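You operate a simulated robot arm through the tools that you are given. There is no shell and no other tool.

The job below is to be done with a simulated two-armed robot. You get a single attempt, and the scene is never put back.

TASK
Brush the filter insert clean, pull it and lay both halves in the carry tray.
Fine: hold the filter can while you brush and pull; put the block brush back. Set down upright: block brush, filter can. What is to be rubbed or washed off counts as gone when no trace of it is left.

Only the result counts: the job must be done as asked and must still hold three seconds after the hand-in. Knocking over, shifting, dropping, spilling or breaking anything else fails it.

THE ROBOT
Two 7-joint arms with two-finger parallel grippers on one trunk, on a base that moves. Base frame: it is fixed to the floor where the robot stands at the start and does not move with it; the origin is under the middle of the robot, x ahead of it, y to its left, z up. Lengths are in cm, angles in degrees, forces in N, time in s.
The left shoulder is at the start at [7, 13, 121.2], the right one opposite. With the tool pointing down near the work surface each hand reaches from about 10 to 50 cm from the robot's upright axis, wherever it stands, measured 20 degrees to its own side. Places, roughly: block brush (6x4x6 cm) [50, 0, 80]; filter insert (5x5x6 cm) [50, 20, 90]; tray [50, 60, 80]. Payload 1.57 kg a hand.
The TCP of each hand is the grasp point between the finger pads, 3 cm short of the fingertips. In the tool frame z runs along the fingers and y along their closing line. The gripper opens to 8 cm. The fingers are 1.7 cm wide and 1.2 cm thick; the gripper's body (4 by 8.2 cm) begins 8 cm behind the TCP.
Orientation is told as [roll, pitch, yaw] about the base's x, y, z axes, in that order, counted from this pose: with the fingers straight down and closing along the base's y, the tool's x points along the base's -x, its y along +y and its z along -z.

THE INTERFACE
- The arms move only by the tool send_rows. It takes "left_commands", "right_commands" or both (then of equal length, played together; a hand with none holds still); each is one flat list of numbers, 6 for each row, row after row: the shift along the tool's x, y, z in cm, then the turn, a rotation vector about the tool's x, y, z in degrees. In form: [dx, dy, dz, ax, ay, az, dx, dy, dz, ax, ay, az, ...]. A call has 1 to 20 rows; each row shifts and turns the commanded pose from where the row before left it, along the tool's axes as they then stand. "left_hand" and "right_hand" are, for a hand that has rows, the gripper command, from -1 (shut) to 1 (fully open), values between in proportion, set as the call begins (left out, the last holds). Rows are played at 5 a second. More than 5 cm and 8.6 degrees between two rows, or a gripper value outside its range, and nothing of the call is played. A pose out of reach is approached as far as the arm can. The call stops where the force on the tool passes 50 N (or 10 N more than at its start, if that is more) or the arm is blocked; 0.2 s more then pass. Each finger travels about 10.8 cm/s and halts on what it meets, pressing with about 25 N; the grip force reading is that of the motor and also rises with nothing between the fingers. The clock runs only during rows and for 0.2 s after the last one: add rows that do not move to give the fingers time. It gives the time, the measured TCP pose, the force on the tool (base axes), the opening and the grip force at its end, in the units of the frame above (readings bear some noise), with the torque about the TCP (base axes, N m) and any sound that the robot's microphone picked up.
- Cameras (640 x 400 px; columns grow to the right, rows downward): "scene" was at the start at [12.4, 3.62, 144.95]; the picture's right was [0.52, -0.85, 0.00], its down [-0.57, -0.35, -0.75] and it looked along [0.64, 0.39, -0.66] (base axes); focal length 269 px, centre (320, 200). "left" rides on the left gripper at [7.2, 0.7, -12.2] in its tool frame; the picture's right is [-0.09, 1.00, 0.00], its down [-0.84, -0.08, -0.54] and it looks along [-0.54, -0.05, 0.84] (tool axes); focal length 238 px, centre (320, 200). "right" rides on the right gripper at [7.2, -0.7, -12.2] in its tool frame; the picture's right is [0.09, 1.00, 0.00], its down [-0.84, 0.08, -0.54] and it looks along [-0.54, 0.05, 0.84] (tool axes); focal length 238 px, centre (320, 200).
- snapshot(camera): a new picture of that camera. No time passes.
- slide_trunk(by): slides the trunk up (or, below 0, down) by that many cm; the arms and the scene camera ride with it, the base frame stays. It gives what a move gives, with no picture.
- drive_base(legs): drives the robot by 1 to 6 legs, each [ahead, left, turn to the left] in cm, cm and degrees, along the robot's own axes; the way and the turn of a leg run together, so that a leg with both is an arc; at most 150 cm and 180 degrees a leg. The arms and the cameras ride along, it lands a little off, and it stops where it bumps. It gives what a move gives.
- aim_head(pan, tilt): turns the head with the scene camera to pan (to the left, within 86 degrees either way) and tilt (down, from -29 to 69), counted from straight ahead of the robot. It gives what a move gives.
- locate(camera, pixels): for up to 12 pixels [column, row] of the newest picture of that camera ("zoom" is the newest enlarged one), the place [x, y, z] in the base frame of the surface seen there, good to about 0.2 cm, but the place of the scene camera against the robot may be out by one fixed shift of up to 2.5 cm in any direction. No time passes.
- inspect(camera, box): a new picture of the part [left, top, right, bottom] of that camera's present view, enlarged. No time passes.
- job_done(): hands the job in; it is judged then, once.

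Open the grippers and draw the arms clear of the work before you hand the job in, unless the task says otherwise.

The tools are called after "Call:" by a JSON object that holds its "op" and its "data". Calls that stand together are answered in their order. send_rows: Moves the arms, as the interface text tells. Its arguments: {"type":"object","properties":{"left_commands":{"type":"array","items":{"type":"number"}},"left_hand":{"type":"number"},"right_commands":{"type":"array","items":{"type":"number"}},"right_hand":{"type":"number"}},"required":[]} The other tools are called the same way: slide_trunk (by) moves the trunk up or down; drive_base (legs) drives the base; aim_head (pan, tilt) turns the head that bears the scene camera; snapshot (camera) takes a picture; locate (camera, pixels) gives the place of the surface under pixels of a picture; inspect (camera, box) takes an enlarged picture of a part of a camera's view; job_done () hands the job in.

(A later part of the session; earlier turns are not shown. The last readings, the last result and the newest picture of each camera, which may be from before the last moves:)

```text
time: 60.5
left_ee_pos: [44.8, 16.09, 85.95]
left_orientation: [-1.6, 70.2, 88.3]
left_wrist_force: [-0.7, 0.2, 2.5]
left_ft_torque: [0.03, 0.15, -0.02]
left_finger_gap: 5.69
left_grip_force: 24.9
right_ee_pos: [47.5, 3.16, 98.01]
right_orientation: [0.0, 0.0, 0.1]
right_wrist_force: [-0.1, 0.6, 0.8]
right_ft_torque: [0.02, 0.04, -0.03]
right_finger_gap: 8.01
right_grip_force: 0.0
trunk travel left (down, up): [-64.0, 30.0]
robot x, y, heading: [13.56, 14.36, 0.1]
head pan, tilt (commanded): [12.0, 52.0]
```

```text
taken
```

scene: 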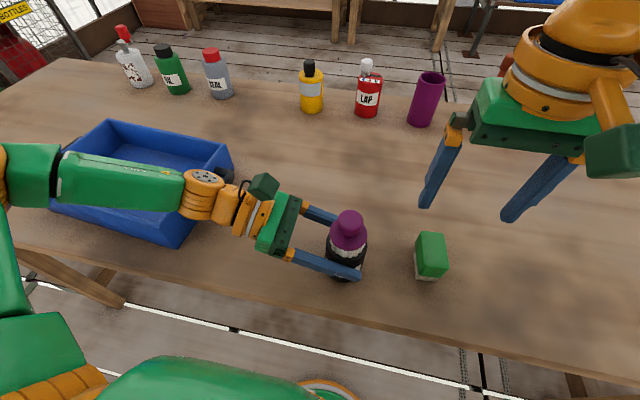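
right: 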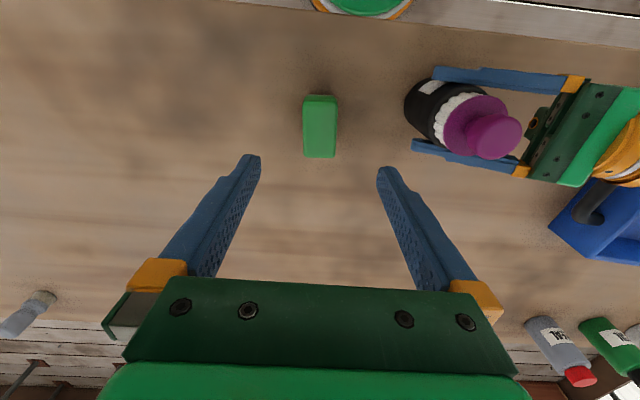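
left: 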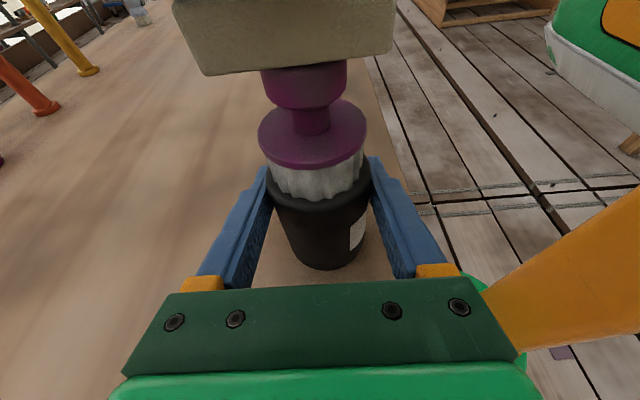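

The brush stands back in place. Now I move the right hand over the knob with the gripper part open (about 5.5 cm) and check alignment before lowering.

Call:
{"op": "locate", "data": {"camera": "right", "pixels": [[306, 110], [335, 110], [306, 145], [335, 145], [320, 100], [320, 154], [495, 138], [475, 135], [515, 138], [495, 120], [495, 155], [455, 120]]}}

Call:
{"op": "send_rows", "data": {"right_commands": [0.71, 3.21, -0.12, 0, 0, 0, 0.71, 3.21, -0.12, 0, 0, 0, 0.71, 3.21, -0.12, 0, 0, 0, 0.71, 3.21, -0.12, 0, 0, 0], "right_hand": 0.375}}

Call:
{"op": "snapshot", "data": {"camera": "right"}}

Call:
{"op": "snapshot", "data": {"camera": "left"}}

Call:
{"op": "snapshot", "data": {"camera": "scene"}}

```text
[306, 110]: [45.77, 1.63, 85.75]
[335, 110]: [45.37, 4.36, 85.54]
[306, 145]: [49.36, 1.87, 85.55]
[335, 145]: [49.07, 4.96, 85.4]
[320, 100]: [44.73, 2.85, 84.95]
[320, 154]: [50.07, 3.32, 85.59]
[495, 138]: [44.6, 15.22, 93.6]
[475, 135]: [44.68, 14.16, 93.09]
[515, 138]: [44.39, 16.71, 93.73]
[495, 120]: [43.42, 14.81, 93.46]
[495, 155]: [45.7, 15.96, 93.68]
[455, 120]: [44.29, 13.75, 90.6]
```

```text
time: 61.5
left_ee_pos: [44.9, 16.08, 85.95]
left_orientation: [-1.5, 70.3, 88.5]
left_wrist_force: [-1.0, 1.5, 3.5]
left_ft_torque: [0.11, 0.17, -0.04]
left_finger_gap: 5.68
left_grip_force: 25.0
right_ee_pos: [44.68, 16.09, 98.43]
right_orientation: [-0.2, -0.1, 0.0]
right_wrist_force: [0.2, 0.5, 0.7]
right_ft_torque: [0.0, -0.05, -0.01]
right_finger_gap: 5.48
right_grip_force: 0.0
trunk travel left (down, up): [-64.0, 30.0]
robot x, y, heading: [13.96, 13.96, 0.1]
head pan, tilt (commanded): [12.0, 52.0]
```

```text
taken
```

right: 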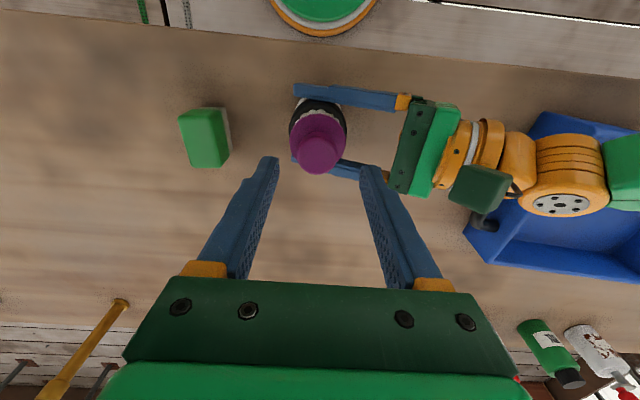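

```text
taken
```

left: 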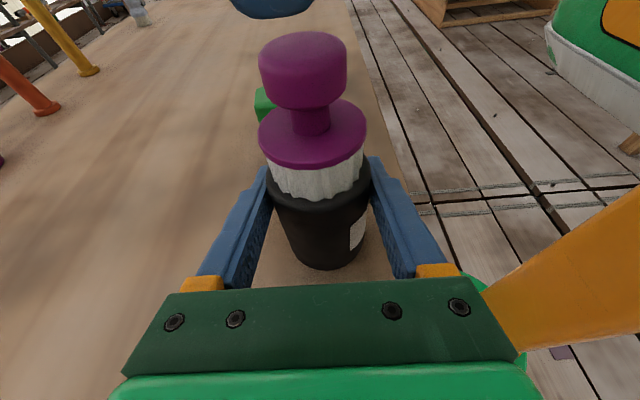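

```text
taken
```

scene: 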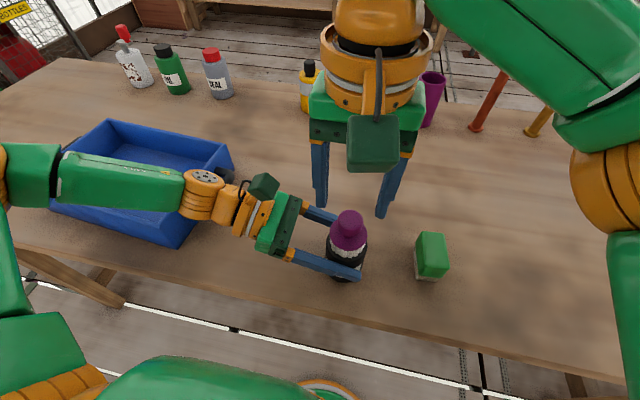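

The brush is back within 0.2 cm of its old place. I locate the knob in this view to fine-align before descending.

Call:
{"op": "locate", "data": {"camera": "right", "pixels": [[318, 140], [298, 148], [340, 148], [318, 158], [318, 168], [318, 132], [292, 125], [345, 125]]}}

Call:
{"op": "inspect", "data": {"camera": "right", "box": [270, 80, 370, 190]}}

```text
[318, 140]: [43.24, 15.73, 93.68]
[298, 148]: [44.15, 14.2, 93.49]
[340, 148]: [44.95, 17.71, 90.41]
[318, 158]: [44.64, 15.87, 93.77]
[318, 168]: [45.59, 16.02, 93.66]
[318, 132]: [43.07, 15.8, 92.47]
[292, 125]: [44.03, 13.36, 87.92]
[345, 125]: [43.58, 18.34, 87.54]
```

```text
3.64 times, centred on (320, 135) of right
```

zoom: 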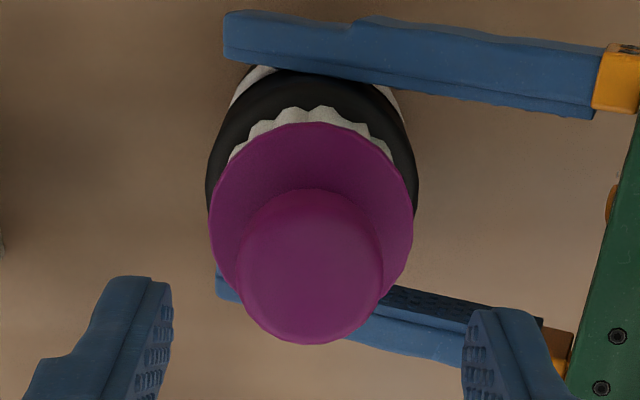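

The knob centre is ≈(44.67,15.9), about 0.15 cm to the right of the finger midline. I correct that and lower so the fingertips straddle the knob just above the flange (TCP z≈94.1).

Call:
{"op": "send_rows", "data": {"right_commands": [0, -0.15, 1.5, 0, 0, 0, 0, 0, 1.5, 0, 0, 0, 0, 0, 1.0, 0, 0, 0, 0, 0, 0.3, 0, 0, 0], "right_hand": 0.375}}

Call:
{"op": "snapshot", "data": {"camera": "left"}}

Call:
{"op": "inspect", "data": {"camera": "scene", "box": [270, 150, 430, 290]}}

```text
time: 62.5
left_ee_pos: [44.66, 15.98, 86.01]
left_orientation: [-1.5, 70.1, 88.4]
left_wrist_force: [-0.5, 1.3, 2.9]
left_ft_torque: [0.05, 0.16, -0.02]
left_finger_gap: 5.66
left_grip_force: 24.7
right_ee_pos: [44.75, 15.96, 94.06]
right_orientation: [0.0, -0.1, 0.2]
right_wrist_force: [1.2, 0.0, -0.6]
right_ft_torque: [0.03, 0.01, 0.03]
right_finger_gap: 5.49
right_grip_force: 0.0
trunk travel left (down, up): [-64.0, 30.0]
robot x, y, heading: [13.75, 14.27, -0.2]
head pan, tilt (commanded): [12.0, 52.0]
```

```text
taken
```

left: 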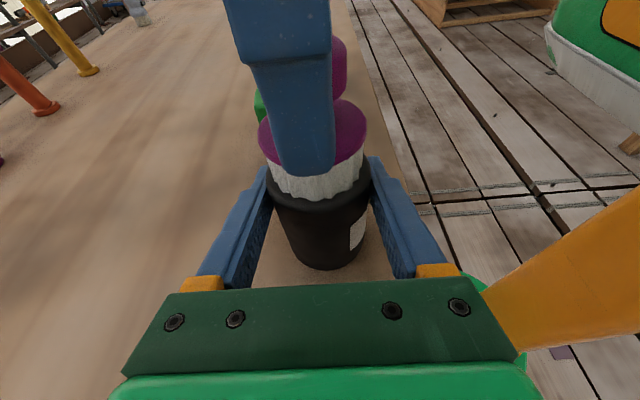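

```text
2.86 times, centred on (350, 220) of scene
```

zoom: 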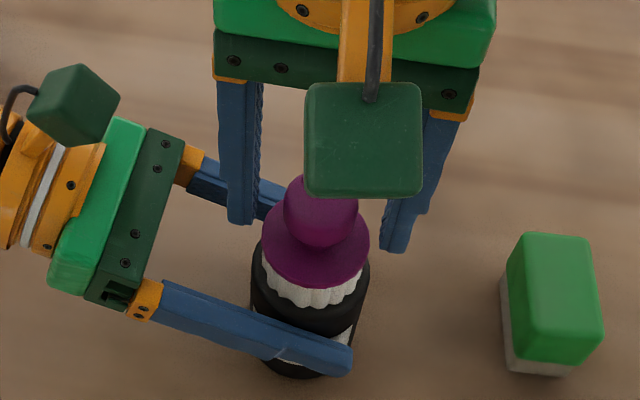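

The fingers straddle the knob above the flange, clear of it. I close the right gripper on the knob.

Call:
{"op": "send_rows", "data": {"right_commands": [0, 0, 0, 0, 0, 0, 0, 0, 0, 0, 0, 0, 0, 0, 0, 0, 0, 0], "right_hand": -1}}

Call:
{"op": "snapshot", "data": {"camera": "left"}}

```text
time: 63.3
left_ee_pos: [44.79, 15.99, 85.96]
left_orientation: [-1.6, 70.3, 88.4]
left_wrist_force: [-0.3, 0.5, 1.8]
left_ft_torque: [0.05, 0.1, -0.05]
left_finger_gap: 5.69
left_grip_force: 25.3
right_ee_pos: [44.7, 15.8, 94.15]
right_orientation: [0.0, 0.1, 0.1]
right_wrist_force: [0.7, 0.4, 0.1]
right_ft_torque: [0.01, -0.06, -0.04]
right_finger_gap: 3.04
right_grip_force: 24.6
trunk travel left (down, up): [-64.0, 30.0]
robot x, y, heading: [13.87, 13.95, 0.0]
head pan, tilt (commanded): [12.0, 52.0]
heard: snap
```

```text
taken
```

left: 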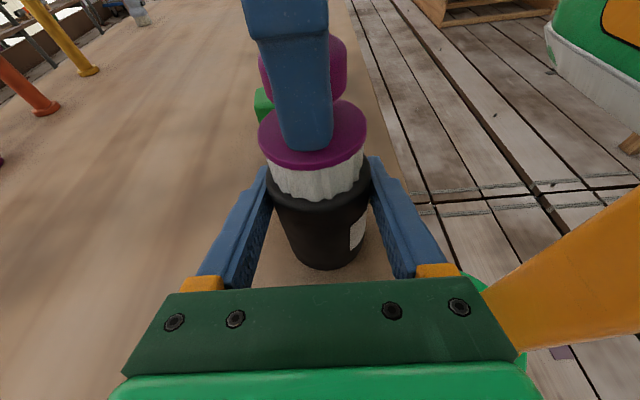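

A "snap" was heard as the fingers closed at gap 3.04 — perhaps the insert's catch coming loose. I inspect the joint, then pull up slowly in small steps.

Call:
{"op": "inspect", "data": {"camera": "left", "box": [230, 20, 400, 270]}}

Call:
{"op": "send_rows", "data": {"right_commands": [0, 0, -0.3, 0, 0, 0, 0, 0, -0.3, 0, 0, 0, 0, 0, -0.4, 0, 0, 0], "right_hand": -1}}

Call:
{"op": "inspect", "data": {"camera": "left", "box": [230, 20, 400, 270]}}

```text
1.60 times, centred on (315, 145) of left
```

zoom: 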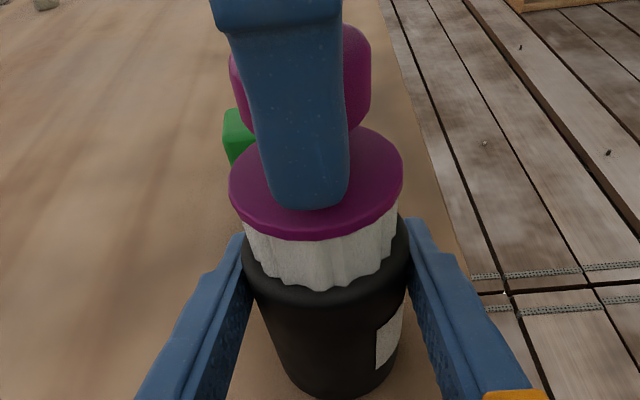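

```text
time: 64.1
left_ee_pos: [44.57, 15.98, 86.13]
left_orientation: [-1.5, 70.2, 88.5]
left_wrist_force: [-0.5, 0.7, 1.9]
left_ft_torque: [0.0, 0.12, 0.0]
left_finger_gap: 5.71
left_grip_force: 24.5
right_ee_pos: [44.77, 15.94, 95.11]
right_orientation: [0.0, 0.0, 0.2]
right_wrist_force: [0.2, -0.4, -1.4]
right_ft_torque: [-0.03, 0.02, 0.05]
right_finger_gap: 3.04
right_grip_force: 24.8
trunk travel left (down, up): [-64.0, 30.0]
robot x, y, heading: [13.68, 14.31, 0.1]
head pan, tilt (commanded): [12.0, 52.0]
```

```text
1.60 times, centred on (315, 145) of left
```

zoom: 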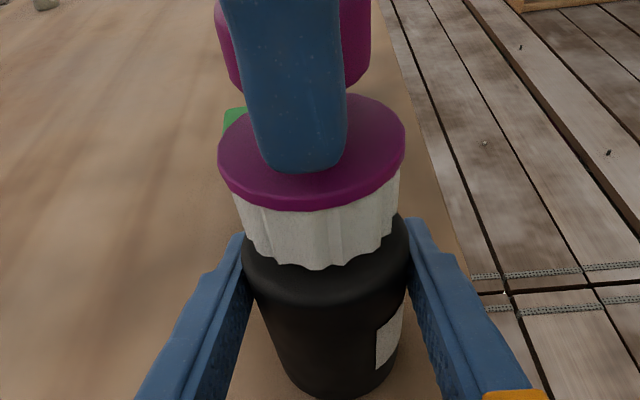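

The insert rises freely with the right hand (no force), so the catch is loose. I pull on upward 5 cm to clear the can.

Call:
{"op": "send_rows", "data": {"right_commands": [0, 0, -1, 0, 0, 0, 0, 0, -1, 0, 0, 0, 0, 0, -1.5, 0, 0, 0, 0, 0, -1.5, 0, 0, 0], "right_hand": -1}}

Call:
{"op": "snapshot", "data": {"camera": "left"}}

Call:
{"op": "snapshot", "data": {"camera": "scene"}}

```text
time: 65.1
left_ee_pos: [44.68, 16.01, 85.94]
left_orientation: [-1.5, 70.3, 88.5]
left_wrist_force: [0.5, -0.2, 1.8]
left_ft_torque: [-0.02, 0.11, -0.03]
left_finger_gap: 5.7
left_grip_force: 25.2
right_ee_pos: [44.77, 15.89, 100.06]
right_orientation: [0.1, 0.0, 0.2]
right_wrist_force: [0.6, 0.5, -0.5]
right_ft_torque: [0.03, 0.03, -0.01]
right_finger_gap: 3.05
right_grip_force: 24.8
trunk travel left (down, up): [-64.0, 30.0]
robot x, y, heading: [13.67, 14.18, -0.1]
head pan, tilt (commanded): [12.0, 52.0]
```

```text
taken
```

left: 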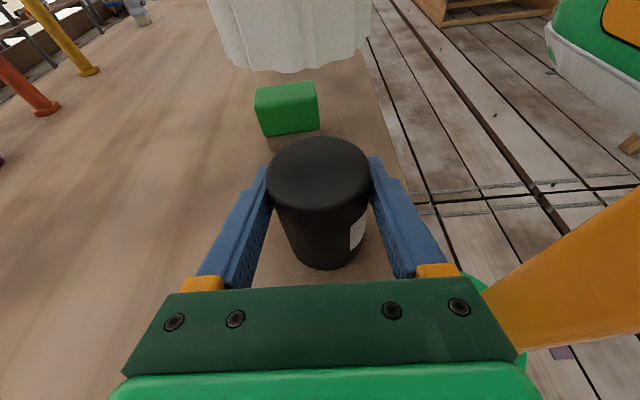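

```text
taken
```

scene: 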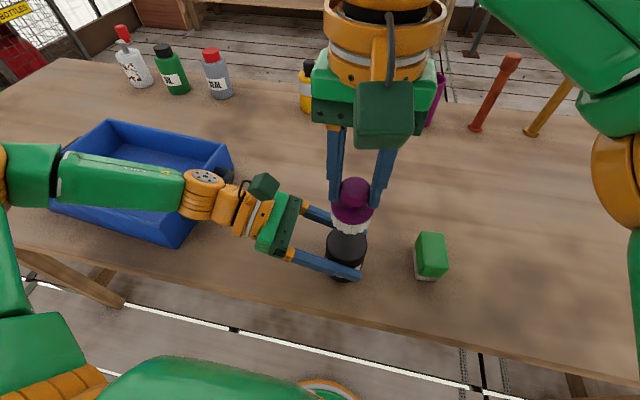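

The parts are separated: the can's top is bare and the insert hangs from the right hand, bottom about 6 cm below its TCP. I raise the trunk 12 cm to lift both clear of the tray walls (z≈87).

Call:
{"op": "slide_trunk", "data": {"by": 12}}

Call:
{"op": "send_rows", "data": {"left_commands": [-0.68, -1, -1.88, 0, 0, 0, -0.68, -1, -1.88, 0, 0, 0], "right_commands": [-1.25, -3.7, 0, 0, 0, 0, -1.25, -3.7, 0, 0, 0, 0], "left_hand": -1, "right_hand": -1}}

Call:
{"op": "aim_head", "data": {"pan": 30, "tilt": 48}}

Call:
{"op": "snapshot", "data": {"camera": "scene"}}

```text
time: 66.6
left_ee_pos: [44.9, 16.11, 97.94]
left_orientation: [-1.4, 70.3, 88.5]
left_wrist_force: [-0.5, -0.9, -1.8]
left_ft_torque: [0.04, -0.01, 0.05]
left_finger_gap: 5.71
left_grip_force: 24.7
right_ee_pos: [44.8, 15.82, 112.16]
right_orientation: [0.1, 0.0, 0.1]
right_wrist_force: [0.7, 0.5, -0.6]
right_ft_torque: [0.03, 0.04, -0.03]
right_finger_gap: 3.04
right_grip_force: 25.2
trunk travel left (down, up): [-76.0, 18.0]
robot x, y, heading: [13.82, 14.29, 0.2]
head pan, tilt (commanded): [12.0, 52.0]
```

```text
time: 67.2
left_ee_pos: [46.74, 19.96, 98.01]
left_orientation: [-1.3, 70.1, 88.7]
left_wrist_force: [0.9, 0.4, -1.1]
left_ft_torque: [0.0, 0.07, 0.0]
left_finger_gap: 5.69
left_grip_force: 25.5
right_ee_pos: [47.31, 8.37, 112.1]
right_orientation: [0.1, 0.1, 0.1]
right_wrist_force: [0.2, 0.1, -0.5]
right_ft_torque: [0.03, 0.03, 0.03]
right_finger_gap: 3.05
right_grip_force: 24.9
trunk travel left (down, up): [-76.0, 18.0]
robot x, y, heading: [13.45, 13.55, -0.0]
head pan, tilt (commanded): [12.0, 52.0]
```

```text
time: 68.0
left_ee_pos: [46.87, 19.93, 97.92]
left_orientation: [-1.3, 70.2, 88.5]
left_wrist_force: [0.4, -0.5, -0.9]
left_ft_torque: [-0.01, 0.0, -0.04]
left_finger_gap: 5.67
left_grip_force: 25.3
right_ee_pos: [47.19, 8.53, 112.04]
right_orientation: [0.0, 0.0, 0.1]
right_wrist_force: [-0.2, -0.6, 0.0]
right_ft_torque: [0.01, -0.01, 0.0]
right_finger_gap: 3.03
right_grip_force: 25.3
trunk travel left (down, up): [-76.0, 18.0]
robot x, y, heading: [13.78, 13.71, -0.1]
head pan, tilt (commanded): [30.0, 48.0]
```

```text
taken
```

scene: 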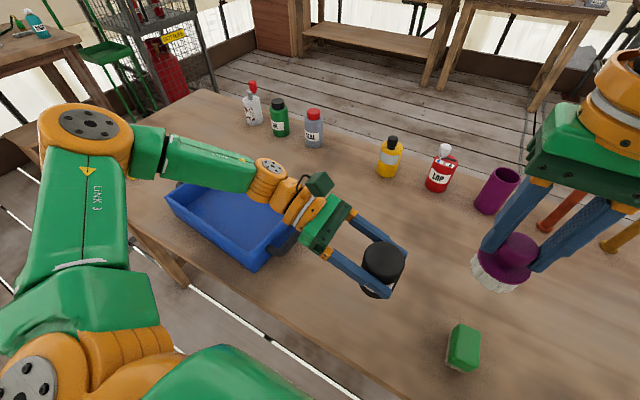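

Both parts are up and clear (can bottom ≈92, insert bottom ≈106). I drive 40 cm to the left to stand in front of the tray.

Call:
{"op": "drive_base", "data": {"legs": [[0, 40, 0]]}}

Call:
{"op": "snapshot", "data": {"camera": "scene"}}

Call:
{"op": "snapshot", "data": {"camera": "right"}}

Call:
{"op": "snapshot", "data": {"camera": "left"}}

```text
time: 70.5
left_ee_pos: [46.71, 60.23, 98.01]
left_orientation: [-1.4, 70.2, 88.6]
left_wrist_force: [-0.3, 0.2, -0.4]
left_ft_torque: [0.05, -0.03, 0.01]
left_finger_gap: 5.69
left_grip_force: 24.7
right_ee_pos: [47.04, 48.55, 112.05]
right_orientation: [0.1, 0.0, 0.1]
right_wrist_force: [-0.3, -0.7, -0.5]
right_ft_torque: [0.03, -0.04, 0.03]
right_finger_gap: 3.03
right_grip_force: 25.5
trunk travel left (down, up): [-76.0, 18.0]
robot x, y, heading: [13.45, 54.34, 0.0]
head pan, tilt (commanded): [30.0, 48.0]
```

```text
taken
```

scene: 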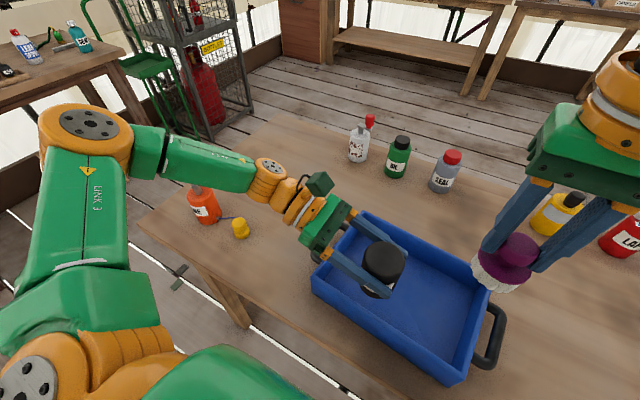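

```text
taken
```

right: 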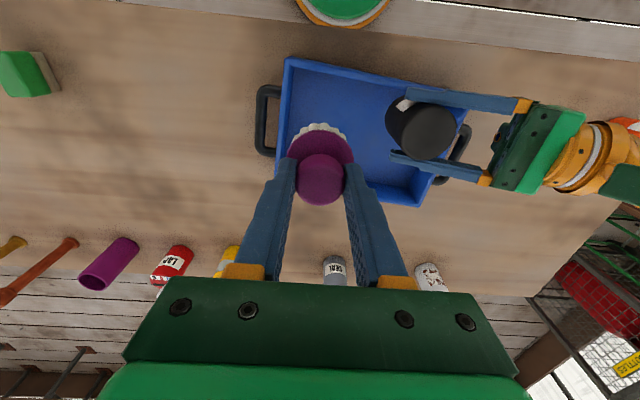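

```text
taken
```

left: 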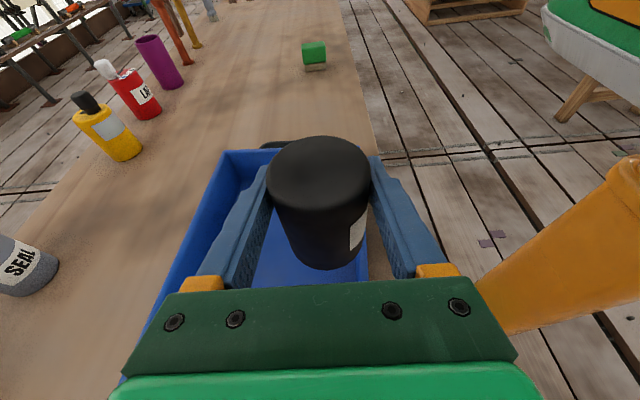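

Both parts hang over the tray. I locate the tray walls and floor with the right camera to choose the drop points.

Call:
{"op": "locate", "data": {"camera": "right", "pixels": [[288, 62], [355, 78], [375, 82], [282, 150], [286, 110], [330, 100], [310, 90], [360, 120], [420, 195], [385, 185], [465, 120], [400, 200]]}}

Call:
{"op": "locate", "data": {"camera": "scene", "pixels": [[320, 262], [365, 215], [480, 290], [460, 370], [385, 330], [420, 290], [440, 310], [340, 285], [310, 285], [455, 270], [400, 345], [355, 225]]}}

Call:
{"op": "inspect", "data": {"camera": "scene", "box": [290, 200, 530, 390]}}

```text
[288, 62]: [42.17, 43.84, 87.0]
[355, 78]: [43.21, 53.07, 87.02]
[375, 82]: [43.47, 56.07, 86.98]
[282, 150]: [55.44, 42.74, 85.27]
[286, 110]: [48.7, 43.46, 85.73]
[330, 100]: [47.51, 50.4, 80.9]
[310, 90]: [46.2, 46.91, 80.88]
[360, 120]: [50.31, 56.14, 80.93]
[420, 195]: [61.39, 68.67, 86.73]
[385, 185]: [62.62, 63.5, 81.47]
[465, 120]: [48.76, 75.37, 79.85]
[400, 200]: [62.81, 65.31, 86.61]
```

```text
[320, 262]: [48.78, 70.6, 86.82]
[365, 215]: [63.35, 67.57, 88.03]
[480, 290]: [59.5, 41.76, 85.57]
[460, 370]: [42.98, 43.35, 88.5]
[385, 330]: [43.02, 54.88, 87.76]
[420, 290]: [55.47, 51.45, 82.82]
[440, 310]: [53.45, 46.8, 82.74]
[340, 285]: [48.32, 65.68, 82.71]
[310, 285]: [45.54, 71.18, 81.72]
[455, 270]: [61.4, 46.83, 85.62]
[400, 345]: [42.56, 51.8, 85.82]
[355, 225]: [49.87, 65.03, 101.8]
```

```text
2.11 times, centred on (410, 295) of scene
```

zoom: 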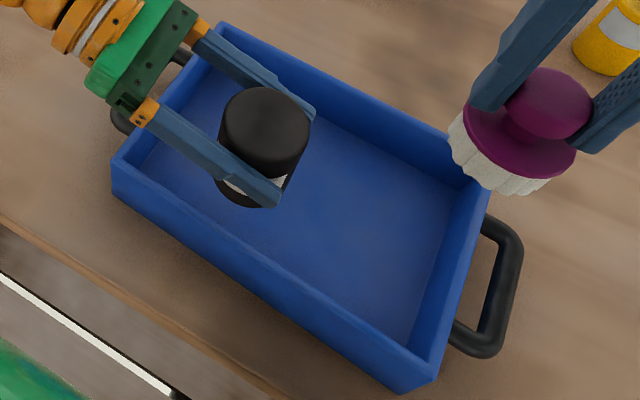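

Tray floor is z≈80.9, walls top 87.0, tray centre ≈(52.7,56.5), yawed ~6°. Before driving a bit ahead I check how far the robot's base (green disc at (345,10) in the right view) reaches.

Call:
{"op": "locate", "data": {"camera": "right", "pixels": [[345, 8], [345, 20], [300, 5], [385, 8], [340, 26], [250, 5]]}}

Call:
{"op": "aim_head", "data": {"pan": 0, "tilt": 68}}

Call:
{"op": "snapshot", "data": {"camera": "scene"}}

```text
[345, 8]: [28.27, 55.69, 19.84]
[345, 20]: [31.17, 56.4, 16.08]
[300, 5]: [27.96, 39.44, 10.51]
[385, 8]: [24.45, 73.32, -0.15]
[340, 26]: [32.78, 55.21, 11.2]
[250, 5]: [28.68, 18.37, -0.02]
```

```text
time: 71.4
left_ee_pos: [46.67, 60.25, 97.81]
left_orientation: [-1.4, 70.3, 88.6]
left_wrist_force: [-0.7, -0.1, -1.7]
left_ft_torque: [-0.02, -0.01, -0.02]
left_finger_gap: 5.68
left_grip_force: 25.0
right_ee_pos: [47.18, 48.87, 112.1]
right_orientation: [0.1, 0.0, 0.2]
right_wrist_force: [-0.3, 0.2, -0.3]
right_ft_torque: [0.03, -0.03, 0.0]
right_finger_gap: 3.04
right_grip_force: 24.8
trunk travel left (down, up): [-76.0, 18.0]
robot x, y, heading: [13.47, 54.22, 0.1]
head pan, tilt (commanded): [0.0, 68.0]
```

```text
taken
```

scene: 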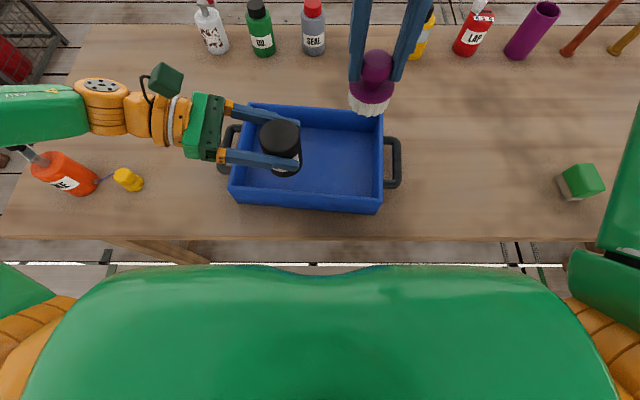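

The base is a low disc (front at x≈32.8, z<20) with radius ≈20, so it goes under the table. I check the trestle leg seen at (180,250).

Call:
{"op": "locate", "data": {"camera": "scene", "pixels": [[195, 256], [170, 248], [140, 243], [130, 180], [70, 170], [380, 205], [383, 120], [245, 205], [250, 105], [315, 205], [100, 110], [165, 80]]}}

```text
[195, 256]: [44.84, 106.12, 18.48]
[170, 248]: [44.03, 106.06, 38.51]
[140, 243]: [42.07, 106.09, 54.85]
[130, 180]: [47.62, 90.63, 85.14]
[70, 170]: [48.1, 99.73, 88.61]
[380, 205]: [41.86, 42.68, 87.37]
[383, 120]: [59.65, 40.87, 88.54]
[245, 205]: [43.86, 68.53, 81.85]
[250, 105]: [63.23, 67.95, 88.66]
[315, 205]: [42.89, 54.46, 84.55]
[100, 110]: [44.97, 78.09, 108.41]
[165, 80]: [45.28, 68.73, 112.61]
```

The legs at y≈106 are out of the way. Before lowering, I check the left forearm's clearance over the orange bottle at (60,175) and its nozzle at (30,155).

Call:
{"op": "locate", "data": {"camera": "scene", "pixels": [[30, 115], [10, 100], [60, 115], [35, 157], [22, 150], [55, 165], [5, 130], [85, 130], [60, 135], [30, 138]]}}

Call:
{"op": "inspect", "data": {"camera": "scene", "box": [0, 60, 200, 220]}}

```text
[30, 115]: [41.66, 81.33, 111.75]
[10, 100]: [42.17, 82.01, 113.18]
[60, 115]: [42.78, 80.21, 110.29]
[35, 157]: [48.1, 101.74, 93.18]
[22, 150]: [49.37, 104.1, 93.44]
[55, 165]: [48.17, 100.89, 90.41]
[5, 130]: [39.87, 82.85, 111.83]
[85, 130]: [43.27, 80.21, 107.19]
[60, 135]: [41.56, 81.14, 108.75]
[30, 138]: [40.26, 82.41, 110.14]
```

```text
2.50 times, centred on (100, 140) of scene
```

zoom: 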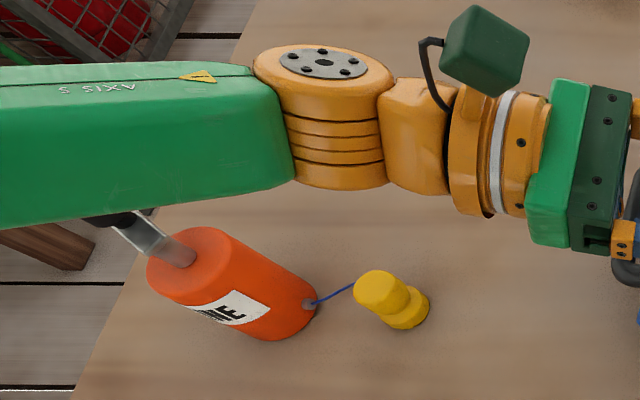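

The forearm slopes above that bottle; to judge the clearance when lowering, I turn the head left to look at the elbow and bottle.

Call:
{"op": "aim_head", "data": {"pan": 62, "tilt": 42}}

Call:
{"op": "snapshot", "data": {"camera": "scene"}}

```text
time: 72.8
left_ee_pos: [46.71, 60.38, 98.04]
left_orientation: [-1.3, 70.1, 88.6]
left_wrist_force: [0.3, -0.1, -1.0]
left_ft_torque: [0.03, 0.03, 0.01]
left_finger_gap: 5.67
left_grip_force: 25.0
right_ee_pos: [47.1, 48.71, 112.05]
right_orientation: [0.0, 0.0, 0.1]
right_wrist_force: [0.4, -0.1, 0.2]
right_ft_torque: [0.0, 0.01, -0.02]
right_finger_gap: 3.02
right_grip_force: 25.4
trunk travel left (down, up): [-76.0, 18.0]
robot x, y, heading: [13.55, 54.09, 0.5]
head pan, tilt (commanded): [62.0, 42.0]
```

```text
taken
```

scene: 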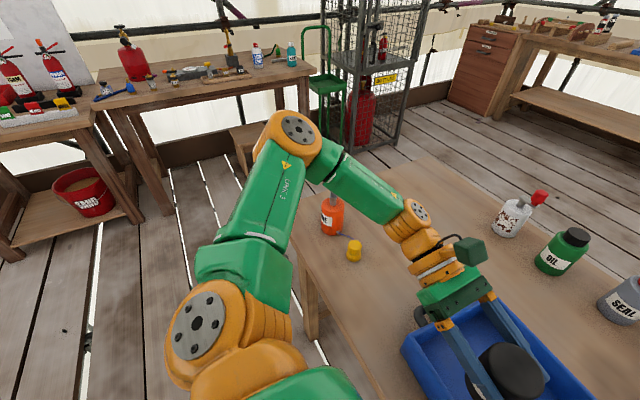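

Call:
{"op": "inspect", "data": {"camera": "scene", "box": [230, 100, 450, 280]}}

Call:
{"op": "locate", "data": {"camera": "scene", "pixels": [[330, 160], [330, 180], [340, 190], [360, 205], [380, 220], [290, 150], [315, 145], [330, 200], [334, 196], [330, 215], [300, 190], [350, 165]]}}

```text
2.22 times, centred on (340, 190) of scene
```

zoom: 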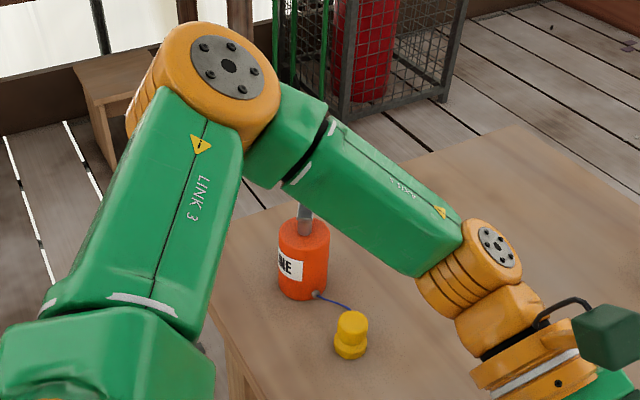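

```text
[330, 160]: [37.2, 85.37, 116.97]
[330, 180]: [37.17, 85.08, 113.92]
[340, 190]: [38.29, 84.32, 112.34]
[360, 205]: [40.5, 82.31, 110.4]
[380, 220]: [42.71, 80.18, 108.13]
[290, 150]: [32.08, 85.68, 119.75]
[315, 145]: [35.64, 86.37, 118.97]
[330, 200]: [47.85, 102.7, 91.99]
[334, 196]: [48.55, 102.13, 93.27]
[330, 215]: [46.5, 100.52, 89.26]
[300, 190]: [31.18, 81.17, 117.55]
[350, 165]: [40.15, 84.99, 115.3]
```

The elbow and forearm (x 32–43, y 80–92) stay ~10 cm clear of the bottle at (48,101). I drive 3.3 cm ahead so the can and insert come over suitable spots in the tray.

Call:
{"op": "drive_base", "data": {"legs": [[3.3, 0, 0]]}}

Call:
{"op": "aim_head", "data": {"pan": 8, "tilt": 60}}

Call:
{"op": "send_rows", "data": {"left_commands": [0, 0, 0, 0, 0, 0, 0, 0, 0, 0, 0, 0], "left_hand": -1}}

Call:
{"op": "snapshot", "data": {"camera": "scene"}}

Call:
{"op": "snapshot", "data": {"camera": "right"}}

```text
time: 73.6
left_ee_pos: [49.43, 60.18, 98.13]
left_orientation: [-2.1, 70.2, 87.8]
left_wrist_force: [0.0, -0.3, -0.1]
left_ft_torque: [0.03, -0.01, 0.04]
left_finger_gap: 5.69
left_grip_force: 25.6
right_ee_pos: [49.92, 48.74, 112.39]
right_orientation: [0.0, -0.2, 0.2]
right_wrist_force: [-0.3, 0.4, -0.3]
right_ft_torque: [0.01, -0.03, 0.02]
right_finger_gap: 3.02
right_grip_force: 24.9
trunk travel left (down, up): [-76.0, 18.0]
robot x, y, heading: [16.59, 54.25, 0.3]
head pan, tilt (commanded): [62.0, 42.0]
```

```text
time: 74.8
left_ee_pos: [49.9, 60.32, 97.97]
left_orientation: [-1.4, 70.2, 88.7]
left_wrist_force: [-0.7, -0.8, -1.4]
left_ft_torque: [-0.02, -0.01, 0.0]
left_finger_gap: 5.68
left_grip_force: 25.2
right_ee_pos: [50.35, 48.67, 111.95]
right_orientation: [0.0, 0.0, 0.0]
right_wrist_force: [-0.2, -0.3, 0.2]
right_ft_torque: [-0.04, 0.01, 0.01]
right_finger_gap: 3.06
right_grip_force: 24.9
trunk travel left (down, up): [-76.0, 18.0]
robot x, y, heading: [17.12, 54.32, -0.0]
head pan, tilt (commanded): [8.0, 60.0]
```

```text
time: 75.4
left_ee_pos: [49.98, 60.28, 98.02]
left_orientation: [-1.4, 70.3, 88.6]
left_wrist_force: [0.8, 0.2, -1.2]
left_ft_torque: [0.0, 0.0, -0.01]
left_finger_gap: 5.68
left_grip_force: 25.0
right_ee_pos: [50.35, 48.68, 112.05]
right_orientation: [-0.1, 0.0, 0.1]
right_wrist_force: [0.3, -0.3, -0.1]
right_ft_torque: [-0.04, -0.02, 0.02]
right_finger_gap: 3.03
right_grip_force: 24.9
trunk travel left (down, up): [-76.0, 18.0]
robot x, y, heading: [16.7, 54.27, 0.2]
head pan, tilt (commanded): [8.0, 60.0]
```

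```text
taken
```

scene: 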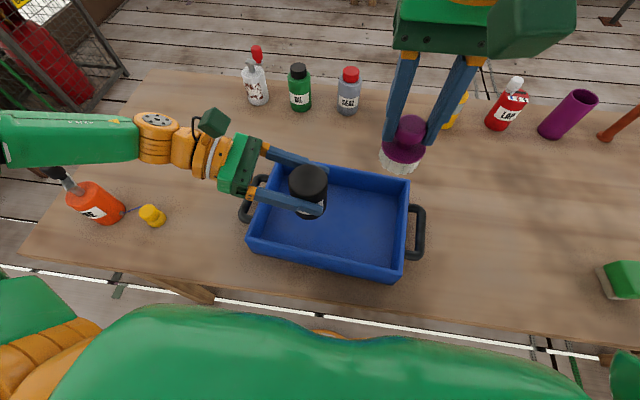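

```text
taken
```

right: 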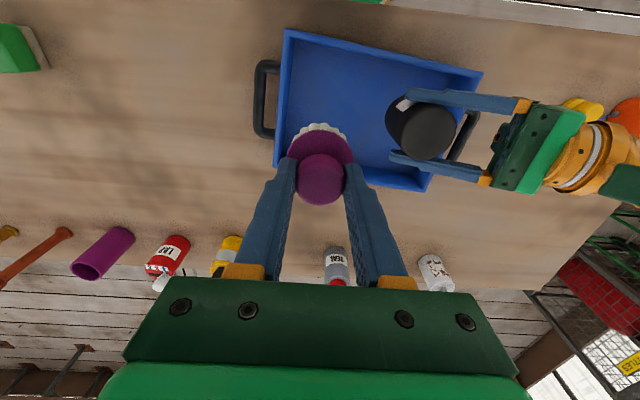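

Left at (50.0,60.3,98.0), right at (50.4,48.7,112.1), both inside the tray's outline. I lower the trunk 10 cm, leaving the can about 1.2 cm above the tray floor.

Call:
{"op": "slide_trunk", "data": {"by": -10}}

Call:
{"op": "snapshot", "data": {"camera": "scene"}}

Call:
{"op": "snapshot", "data": {"camera": "left"}}

Call:
{"op": "snapshot", "data": {"camera": "right"}}

```text
time: 76.8
left_ee_pos: [49.91, 60.32, 87.92]
left_orientation: [-1.3, 70.1, 88.7]
left_wrist_force: [-0.6, -0.3, -0.7]
left_ft_torque: [0.08, -0.01, 0.03]
left_finger_gap: 5.68
left_grip_force: 24.7
right_ee_pos: [50.41, 48.72, 102.05]
right_orientation: [0.0, 0.0, 0.1]
right_wrist_force: [0.0, -0.3, -0.4]
right_ft_torque: [-0.01, -0.02, 0.01]
right_finger_gap: 3.05
right_grip_force: 25.0
trunk travel left (down, up): [-66.0, 28.0]
robot x, y, heading: [16.93, 54.65, 0.4]
head pan, tilt (commanded): [8.0, 60.0]
```

```text
taken
```

scene: 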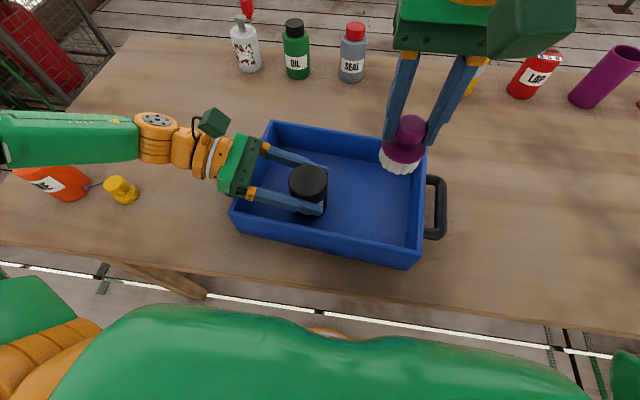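

```text
taken
```

left: 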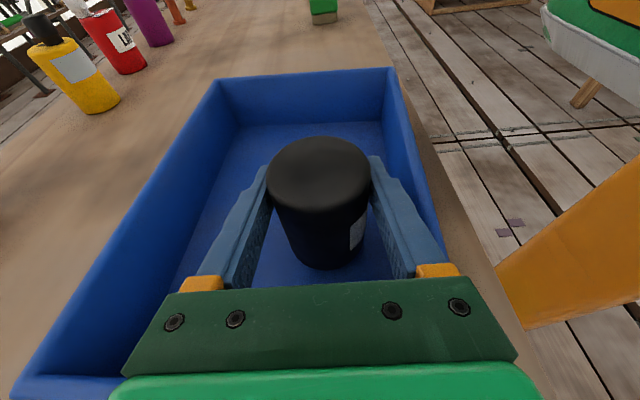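

```text
taken
```

right: 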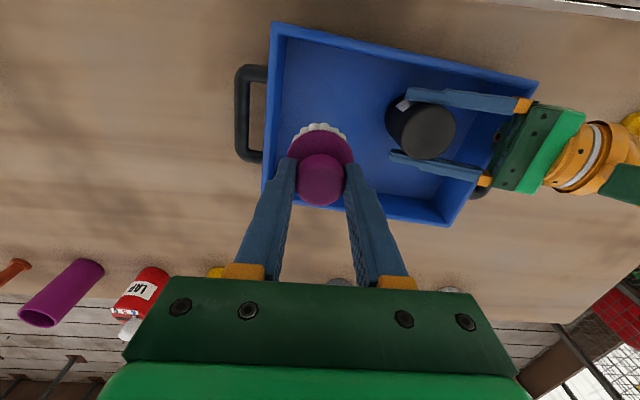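

The can hovers in the tray with the near finger close to the near wall (left view, right side). I try shifting 1 cm in +x for room, then lower 0.8 cm.

Call:
{"op": "send_rows", "data": {"left_commands": [0, -0.5, 0, 0, 0, 0, 0, -0.5, 0, 0, 0, 0, -0.38, 0, 0.14, 0, 0, 0, -0.38, 0, 0.13, 0, 0, 0], "left_hand": -1}}

```text
time: 77.8
left_ee_pos: [50.8, 60.08, 87.88]
left_orientation: [-4.9, 70.5, 85.5]
left_wrist_force: [-3.5, 2.1, 23.2]
left_ft_torque: [2.26, -0.34, 0.36]
left_finger_gap: 5.67
left_grip_force: 25.0
right_ee_pos: [49.95, 48.73, 102.22]
right_orientation: [0.1, -0.3, 0.1]
right_wrist_force: [-0.4, -0.4, 0.5]
right_ft_torque: [0.0, 0.02, 0.04]
right_finger_gap: 3.06
right_grip_force: 24.6
trunk travel left (down, up): [-66.0, 28.0]
robot x, y, heading: [16.68, 54.29, 0.4]
head pan, tilt (commanded): [8.0, 60.0]
stopped in row 4 (left hand): the force on the tool passed its limit at 57 N (the readings are from after the stop); the commanded pose is now the measured one
```

The left hand met something (57 N, torque about x 2.3 Nm), so I look at once before moving further.

Call:
{"op": "snapshot", "data": {"camera": "scene"}}

Call:
{"op": "inspect", "data": {"camera": "scene", "box": [180, 90, 450, 290]}}

Call:
{"op": "snapshot", "data": {"camera": "left"}}

Call:
{"op": "snapshot", "data": {"camera": "right"}}

```text
taken
```

scene: 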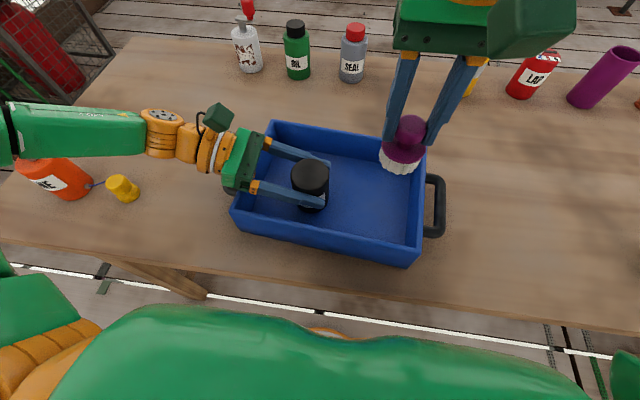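

```text
2.00 times, centred on (315, 190) of scene
```

zoom: 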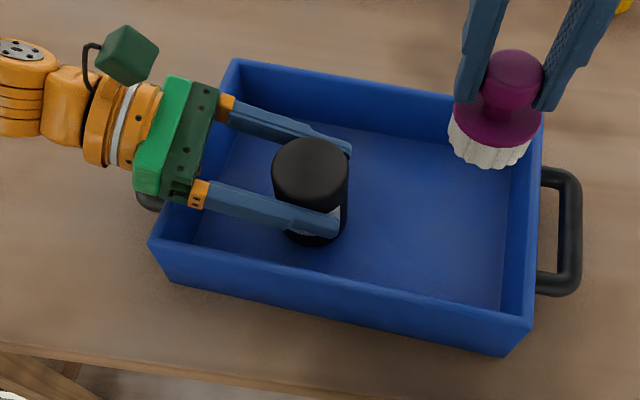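

```text
taken
```

left: 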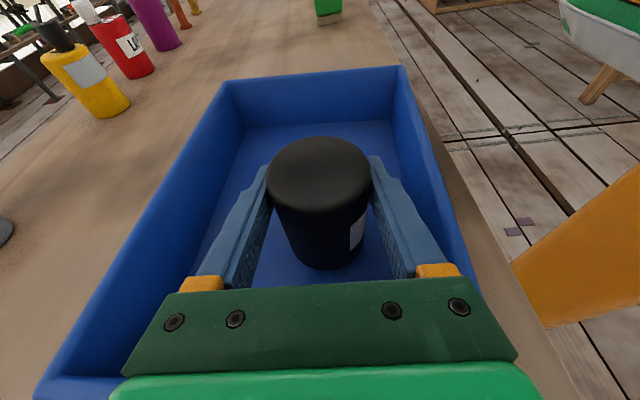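

```text
taken
```

right: 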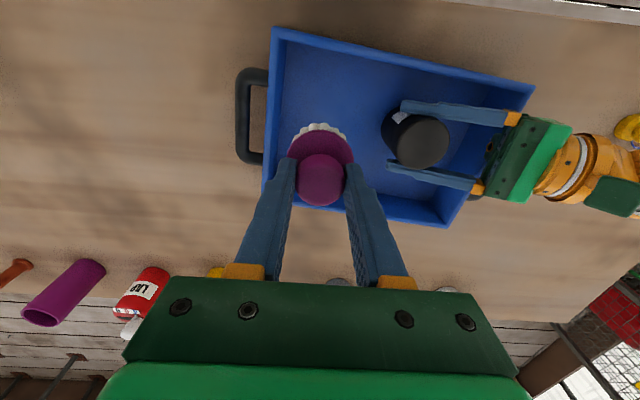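

The torque places the contact ~10 cm behind the TCP: the left gripper's underside rests on the tray's left wall. I raise the trunk 4 cm to free it and check that the tray hasn't moved.

Call:
{"op": "slide_trunk", "data": {"by": 4}}

Call:
{"op": "snapshot", "data": {"camera": "right"}}

Call:
{"op": "snapshot", "data": {"camera": "left"}}

Call:
{"op": "snapshot", "data": {"camera": "scene"}}

```text
time: 78.6
left_ee_pos: [51.33, 60.22, 91.59]
left_orientation: [-3.3, 70.4, 86.9]
left_wrist_force: [0.0, 0.8, -0.4]
left_ft_torque: [0.01, 0.0, 0.03]
left_finger_gap: 5.67
left_grip_force: 24.9
right_ee_pos: [50.53, 48.71, 106.03]
right_orientation: [0.0, 0.0, 0.2]
right_wrist_force: [-0.2, 0.2, -0.2]
right_ft_torque: [0.0, -0.02, -0.01]
right_finger_gap: 3.01
right_grip_force: 24.8
trunk travel left (down, up): [-70.0, 24.0]
robot x, y, heading: [17.26, 54.37, 0.1]
head pan, tilt (commanded): [8.0, 60.0]
```

```text
taken
```

right: 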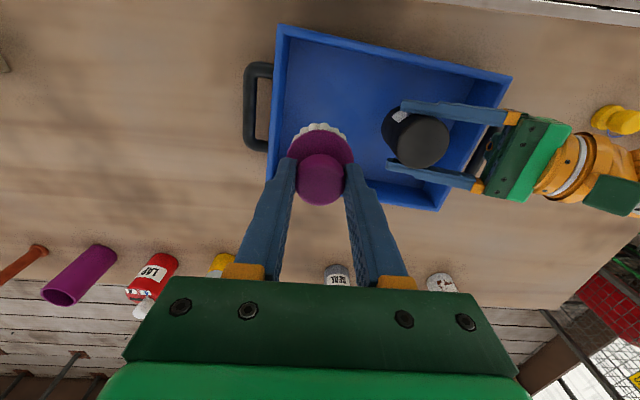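

```text
taken
```

left: 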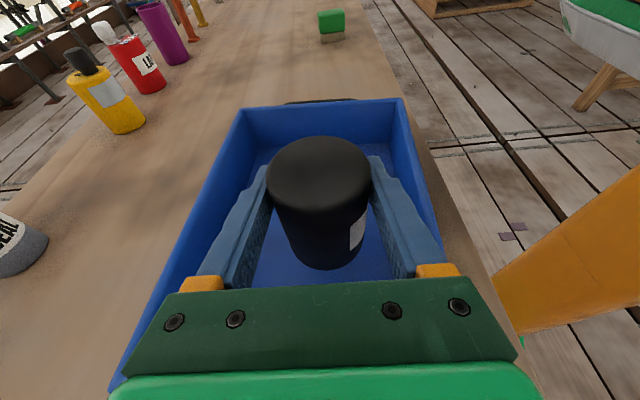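

```text
taken
```

scene: 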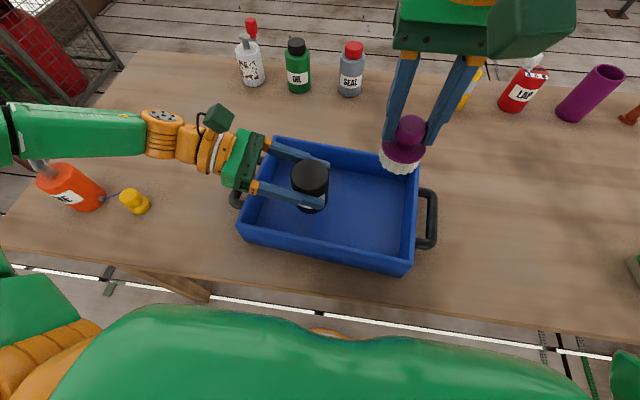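

I re-measure the tray's corners to see whether it shifted.

Call:
{"op": "locate", "data": {"camera": "right", "pixels": [[281, 28], [350, 42], [400, 51], [508, 77], [284, 28], [275, 100], [300, 50], [330, 80], [440, 90], [437, 207], [400, 203], [460, 60]]}}

Call:
{"op": "inspect", "data": {"camera": "right", "box": [240, 10, 540, 220]}}

```text
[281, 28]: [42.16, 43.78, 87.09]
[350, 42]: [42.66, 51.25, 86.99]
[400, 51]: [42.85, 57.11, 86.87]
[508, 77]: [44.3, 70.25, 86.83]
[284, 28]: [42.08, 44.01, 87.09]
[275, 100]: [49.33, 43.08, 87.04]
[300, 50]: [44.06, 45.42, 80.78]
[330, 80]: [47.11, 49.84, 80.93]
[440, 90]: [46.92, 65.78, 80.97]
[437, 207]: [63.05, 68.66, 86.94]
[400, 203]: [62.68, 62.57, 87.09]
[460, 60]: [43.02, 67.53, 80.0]
```

```text
1.90 times, centred on (390, 115) of right
```

zoom: 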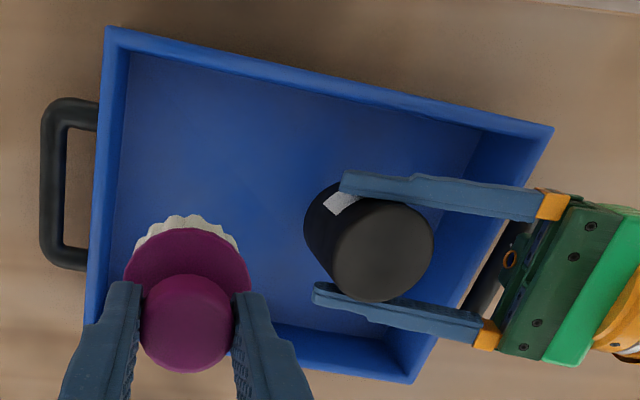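

The tray is where it was (corner 42.16, 43.78). The left gripper needs more distance from the tray's left wall, so I'll set the can farther right in the tray first: drive 8.5 cm to the right (everything hangs well above the walls).

Call:
{"op": "drive_base", "data": {"legs": [[0, -8.5, 0]]}}

Call:
{"op": "send_rows", "data": {"left_commands": [0, 0, 0, 0, 0, 0, 0, 0, 0, 0, 0, 0], "left_hand": -1}}

Call:
{"op": "snapshot", "data": {"camera": "scene"}}

Call:
{"op": "snapshot", "data": {"camera": "left"}}

Call:
{"op": "snapshot", "data": {"camera": "right"}}

```text
time: 79.7
left_ee_pos: [51.27, 52.01, 91.5]
left_orientation: [-3.4, 70.5, 86.9]
left_wrist_force: [0.0, -0.9, -0.3]
left_ft_torque: [0.05, 0.02, 0.01]
left_finger_gap: 5.69
left_grip_force: 25.1
right_ee_pos: [50.34, 40.64, 106.01]
right_orientation: [-0.1, 0.1, 0.1]
right_wrist_force: [-0.6, -0.3, -1.5]
right_ft_torque: [0.01, -0.02, 0.0]
right_finger_gap: 3.04
right_grip_force: 25.6
trunk travel left (down, up): [-70.0, 24.0]
robot x, y, heading: [16.91, 46.02, 0.2]
head pan, tilt (commanded): [8.0, 60.0]
```

```text
time: 80.3
left_ee_pos: [51.29, 51.86, 91.58]
left_orientation: [-3.3, 70.3, 86.9]
left_wrist_force: [0.0, 0.0, -0.8]
left_ft_torque: [-0.01, 0.0, -0.01]
left_finger_gap: 5.69
left_grip_force: 25.2
right_ee_pos: [50.45, 40.36, 106.05]
right_orientation: [0.0, 0.0, 0.2]
right_wrist_force: [0.6, 0.3, -0.3]
right_ft_torque: [0.02, 0.0, 0.01]
right_finger_gap: 3.06
right_grip_force: 25.1
trunk travel left (down, up): [-70.0, 24.0]
robot x, y, heading: [16.98, 45.84, 0.3]
head pan, tilt (commanded): [8.0, 60.0]
```

```text
taken
```

scene: 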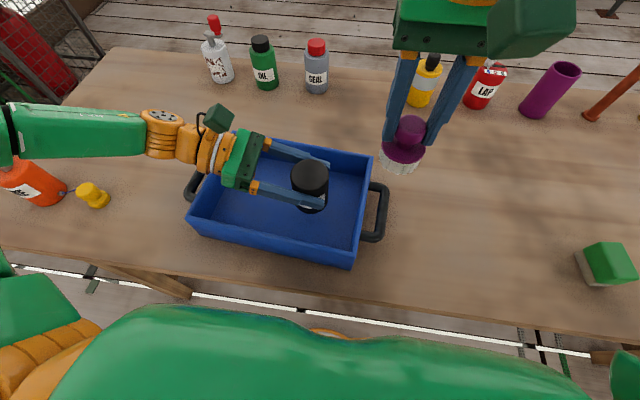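

```text
taken
```

left: 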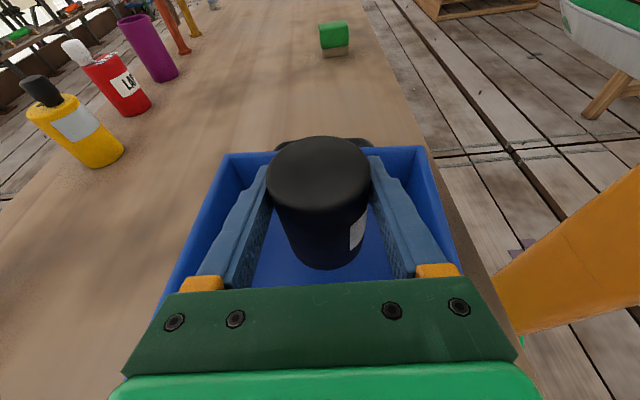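

```text
taken
```

right: 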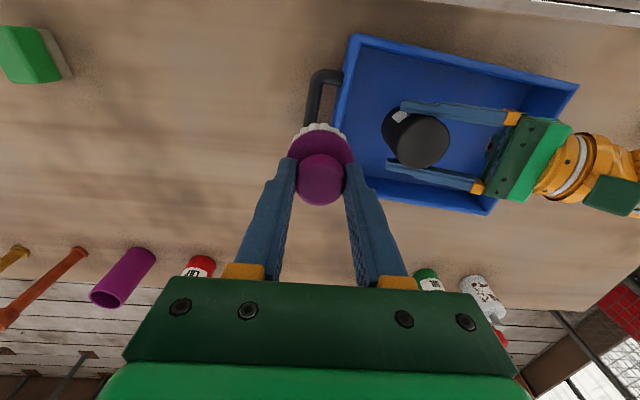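

Here the tray's left wall lies ~18 cm behind the TCP, a distance at which the same arm pose earlier cleared the tray's other wall at an even lower height, so lowering is safe. I slide the trunk down 4 cm.

Call:
{"op": "slide_trunk", "data": {"by": -4}}

Call:
{"op": "snapshot", "data": {"camera": "scene"}}

Call:
{"op": "snapshot", "data": {"camera": "right"}}

```text
time: 81.1
left_ee_pos: [51.21, 51.73, 87.61]
left_orientation: [-3.3, 70.4, 86.7]
left_wrist_force: [0.0, 0.4, -0.4]
left_ft_torque: [0.02, 0.01, 0.01]
left_finger_gap: 5.68
left_grip_force: 25.2
right_ee_pos: [50.42, 40.27, 102.02]
right_orientation: [0.0, 0.0, 0.2]
right_wrist_force: [0.2, -0.5, -0.2]
right_ft_torque: [-0.01, 0.03, -0.01]
right_finger_gap: 3.04
right_grip_force: 24.7
trunk travel left (down, up): [-66.0, 28.0]
robot x, y, heading: [17.05, 45.71, 0.1]
head pan, tilt (commanded): [8.0, 60.0]
```

```text
taken
```

scene: 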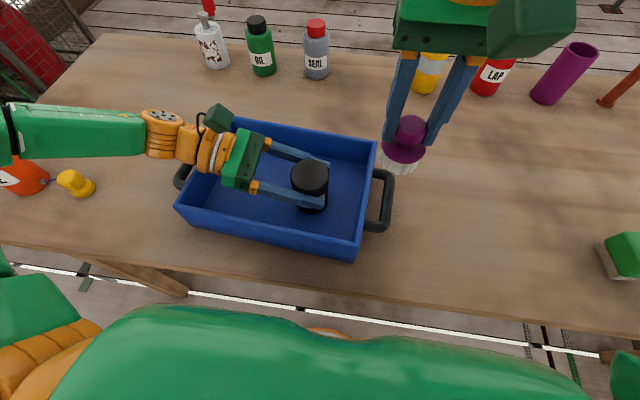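

```text
taken
```

right: 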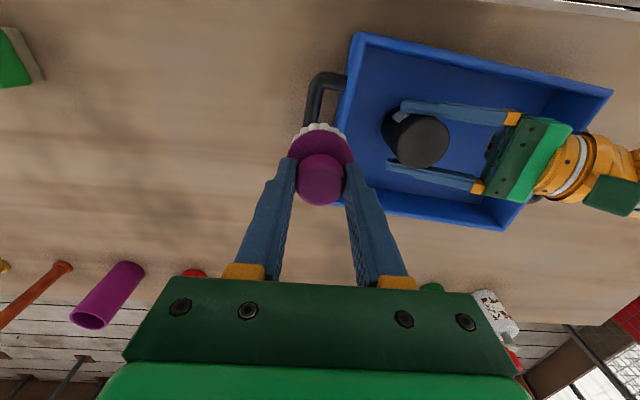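

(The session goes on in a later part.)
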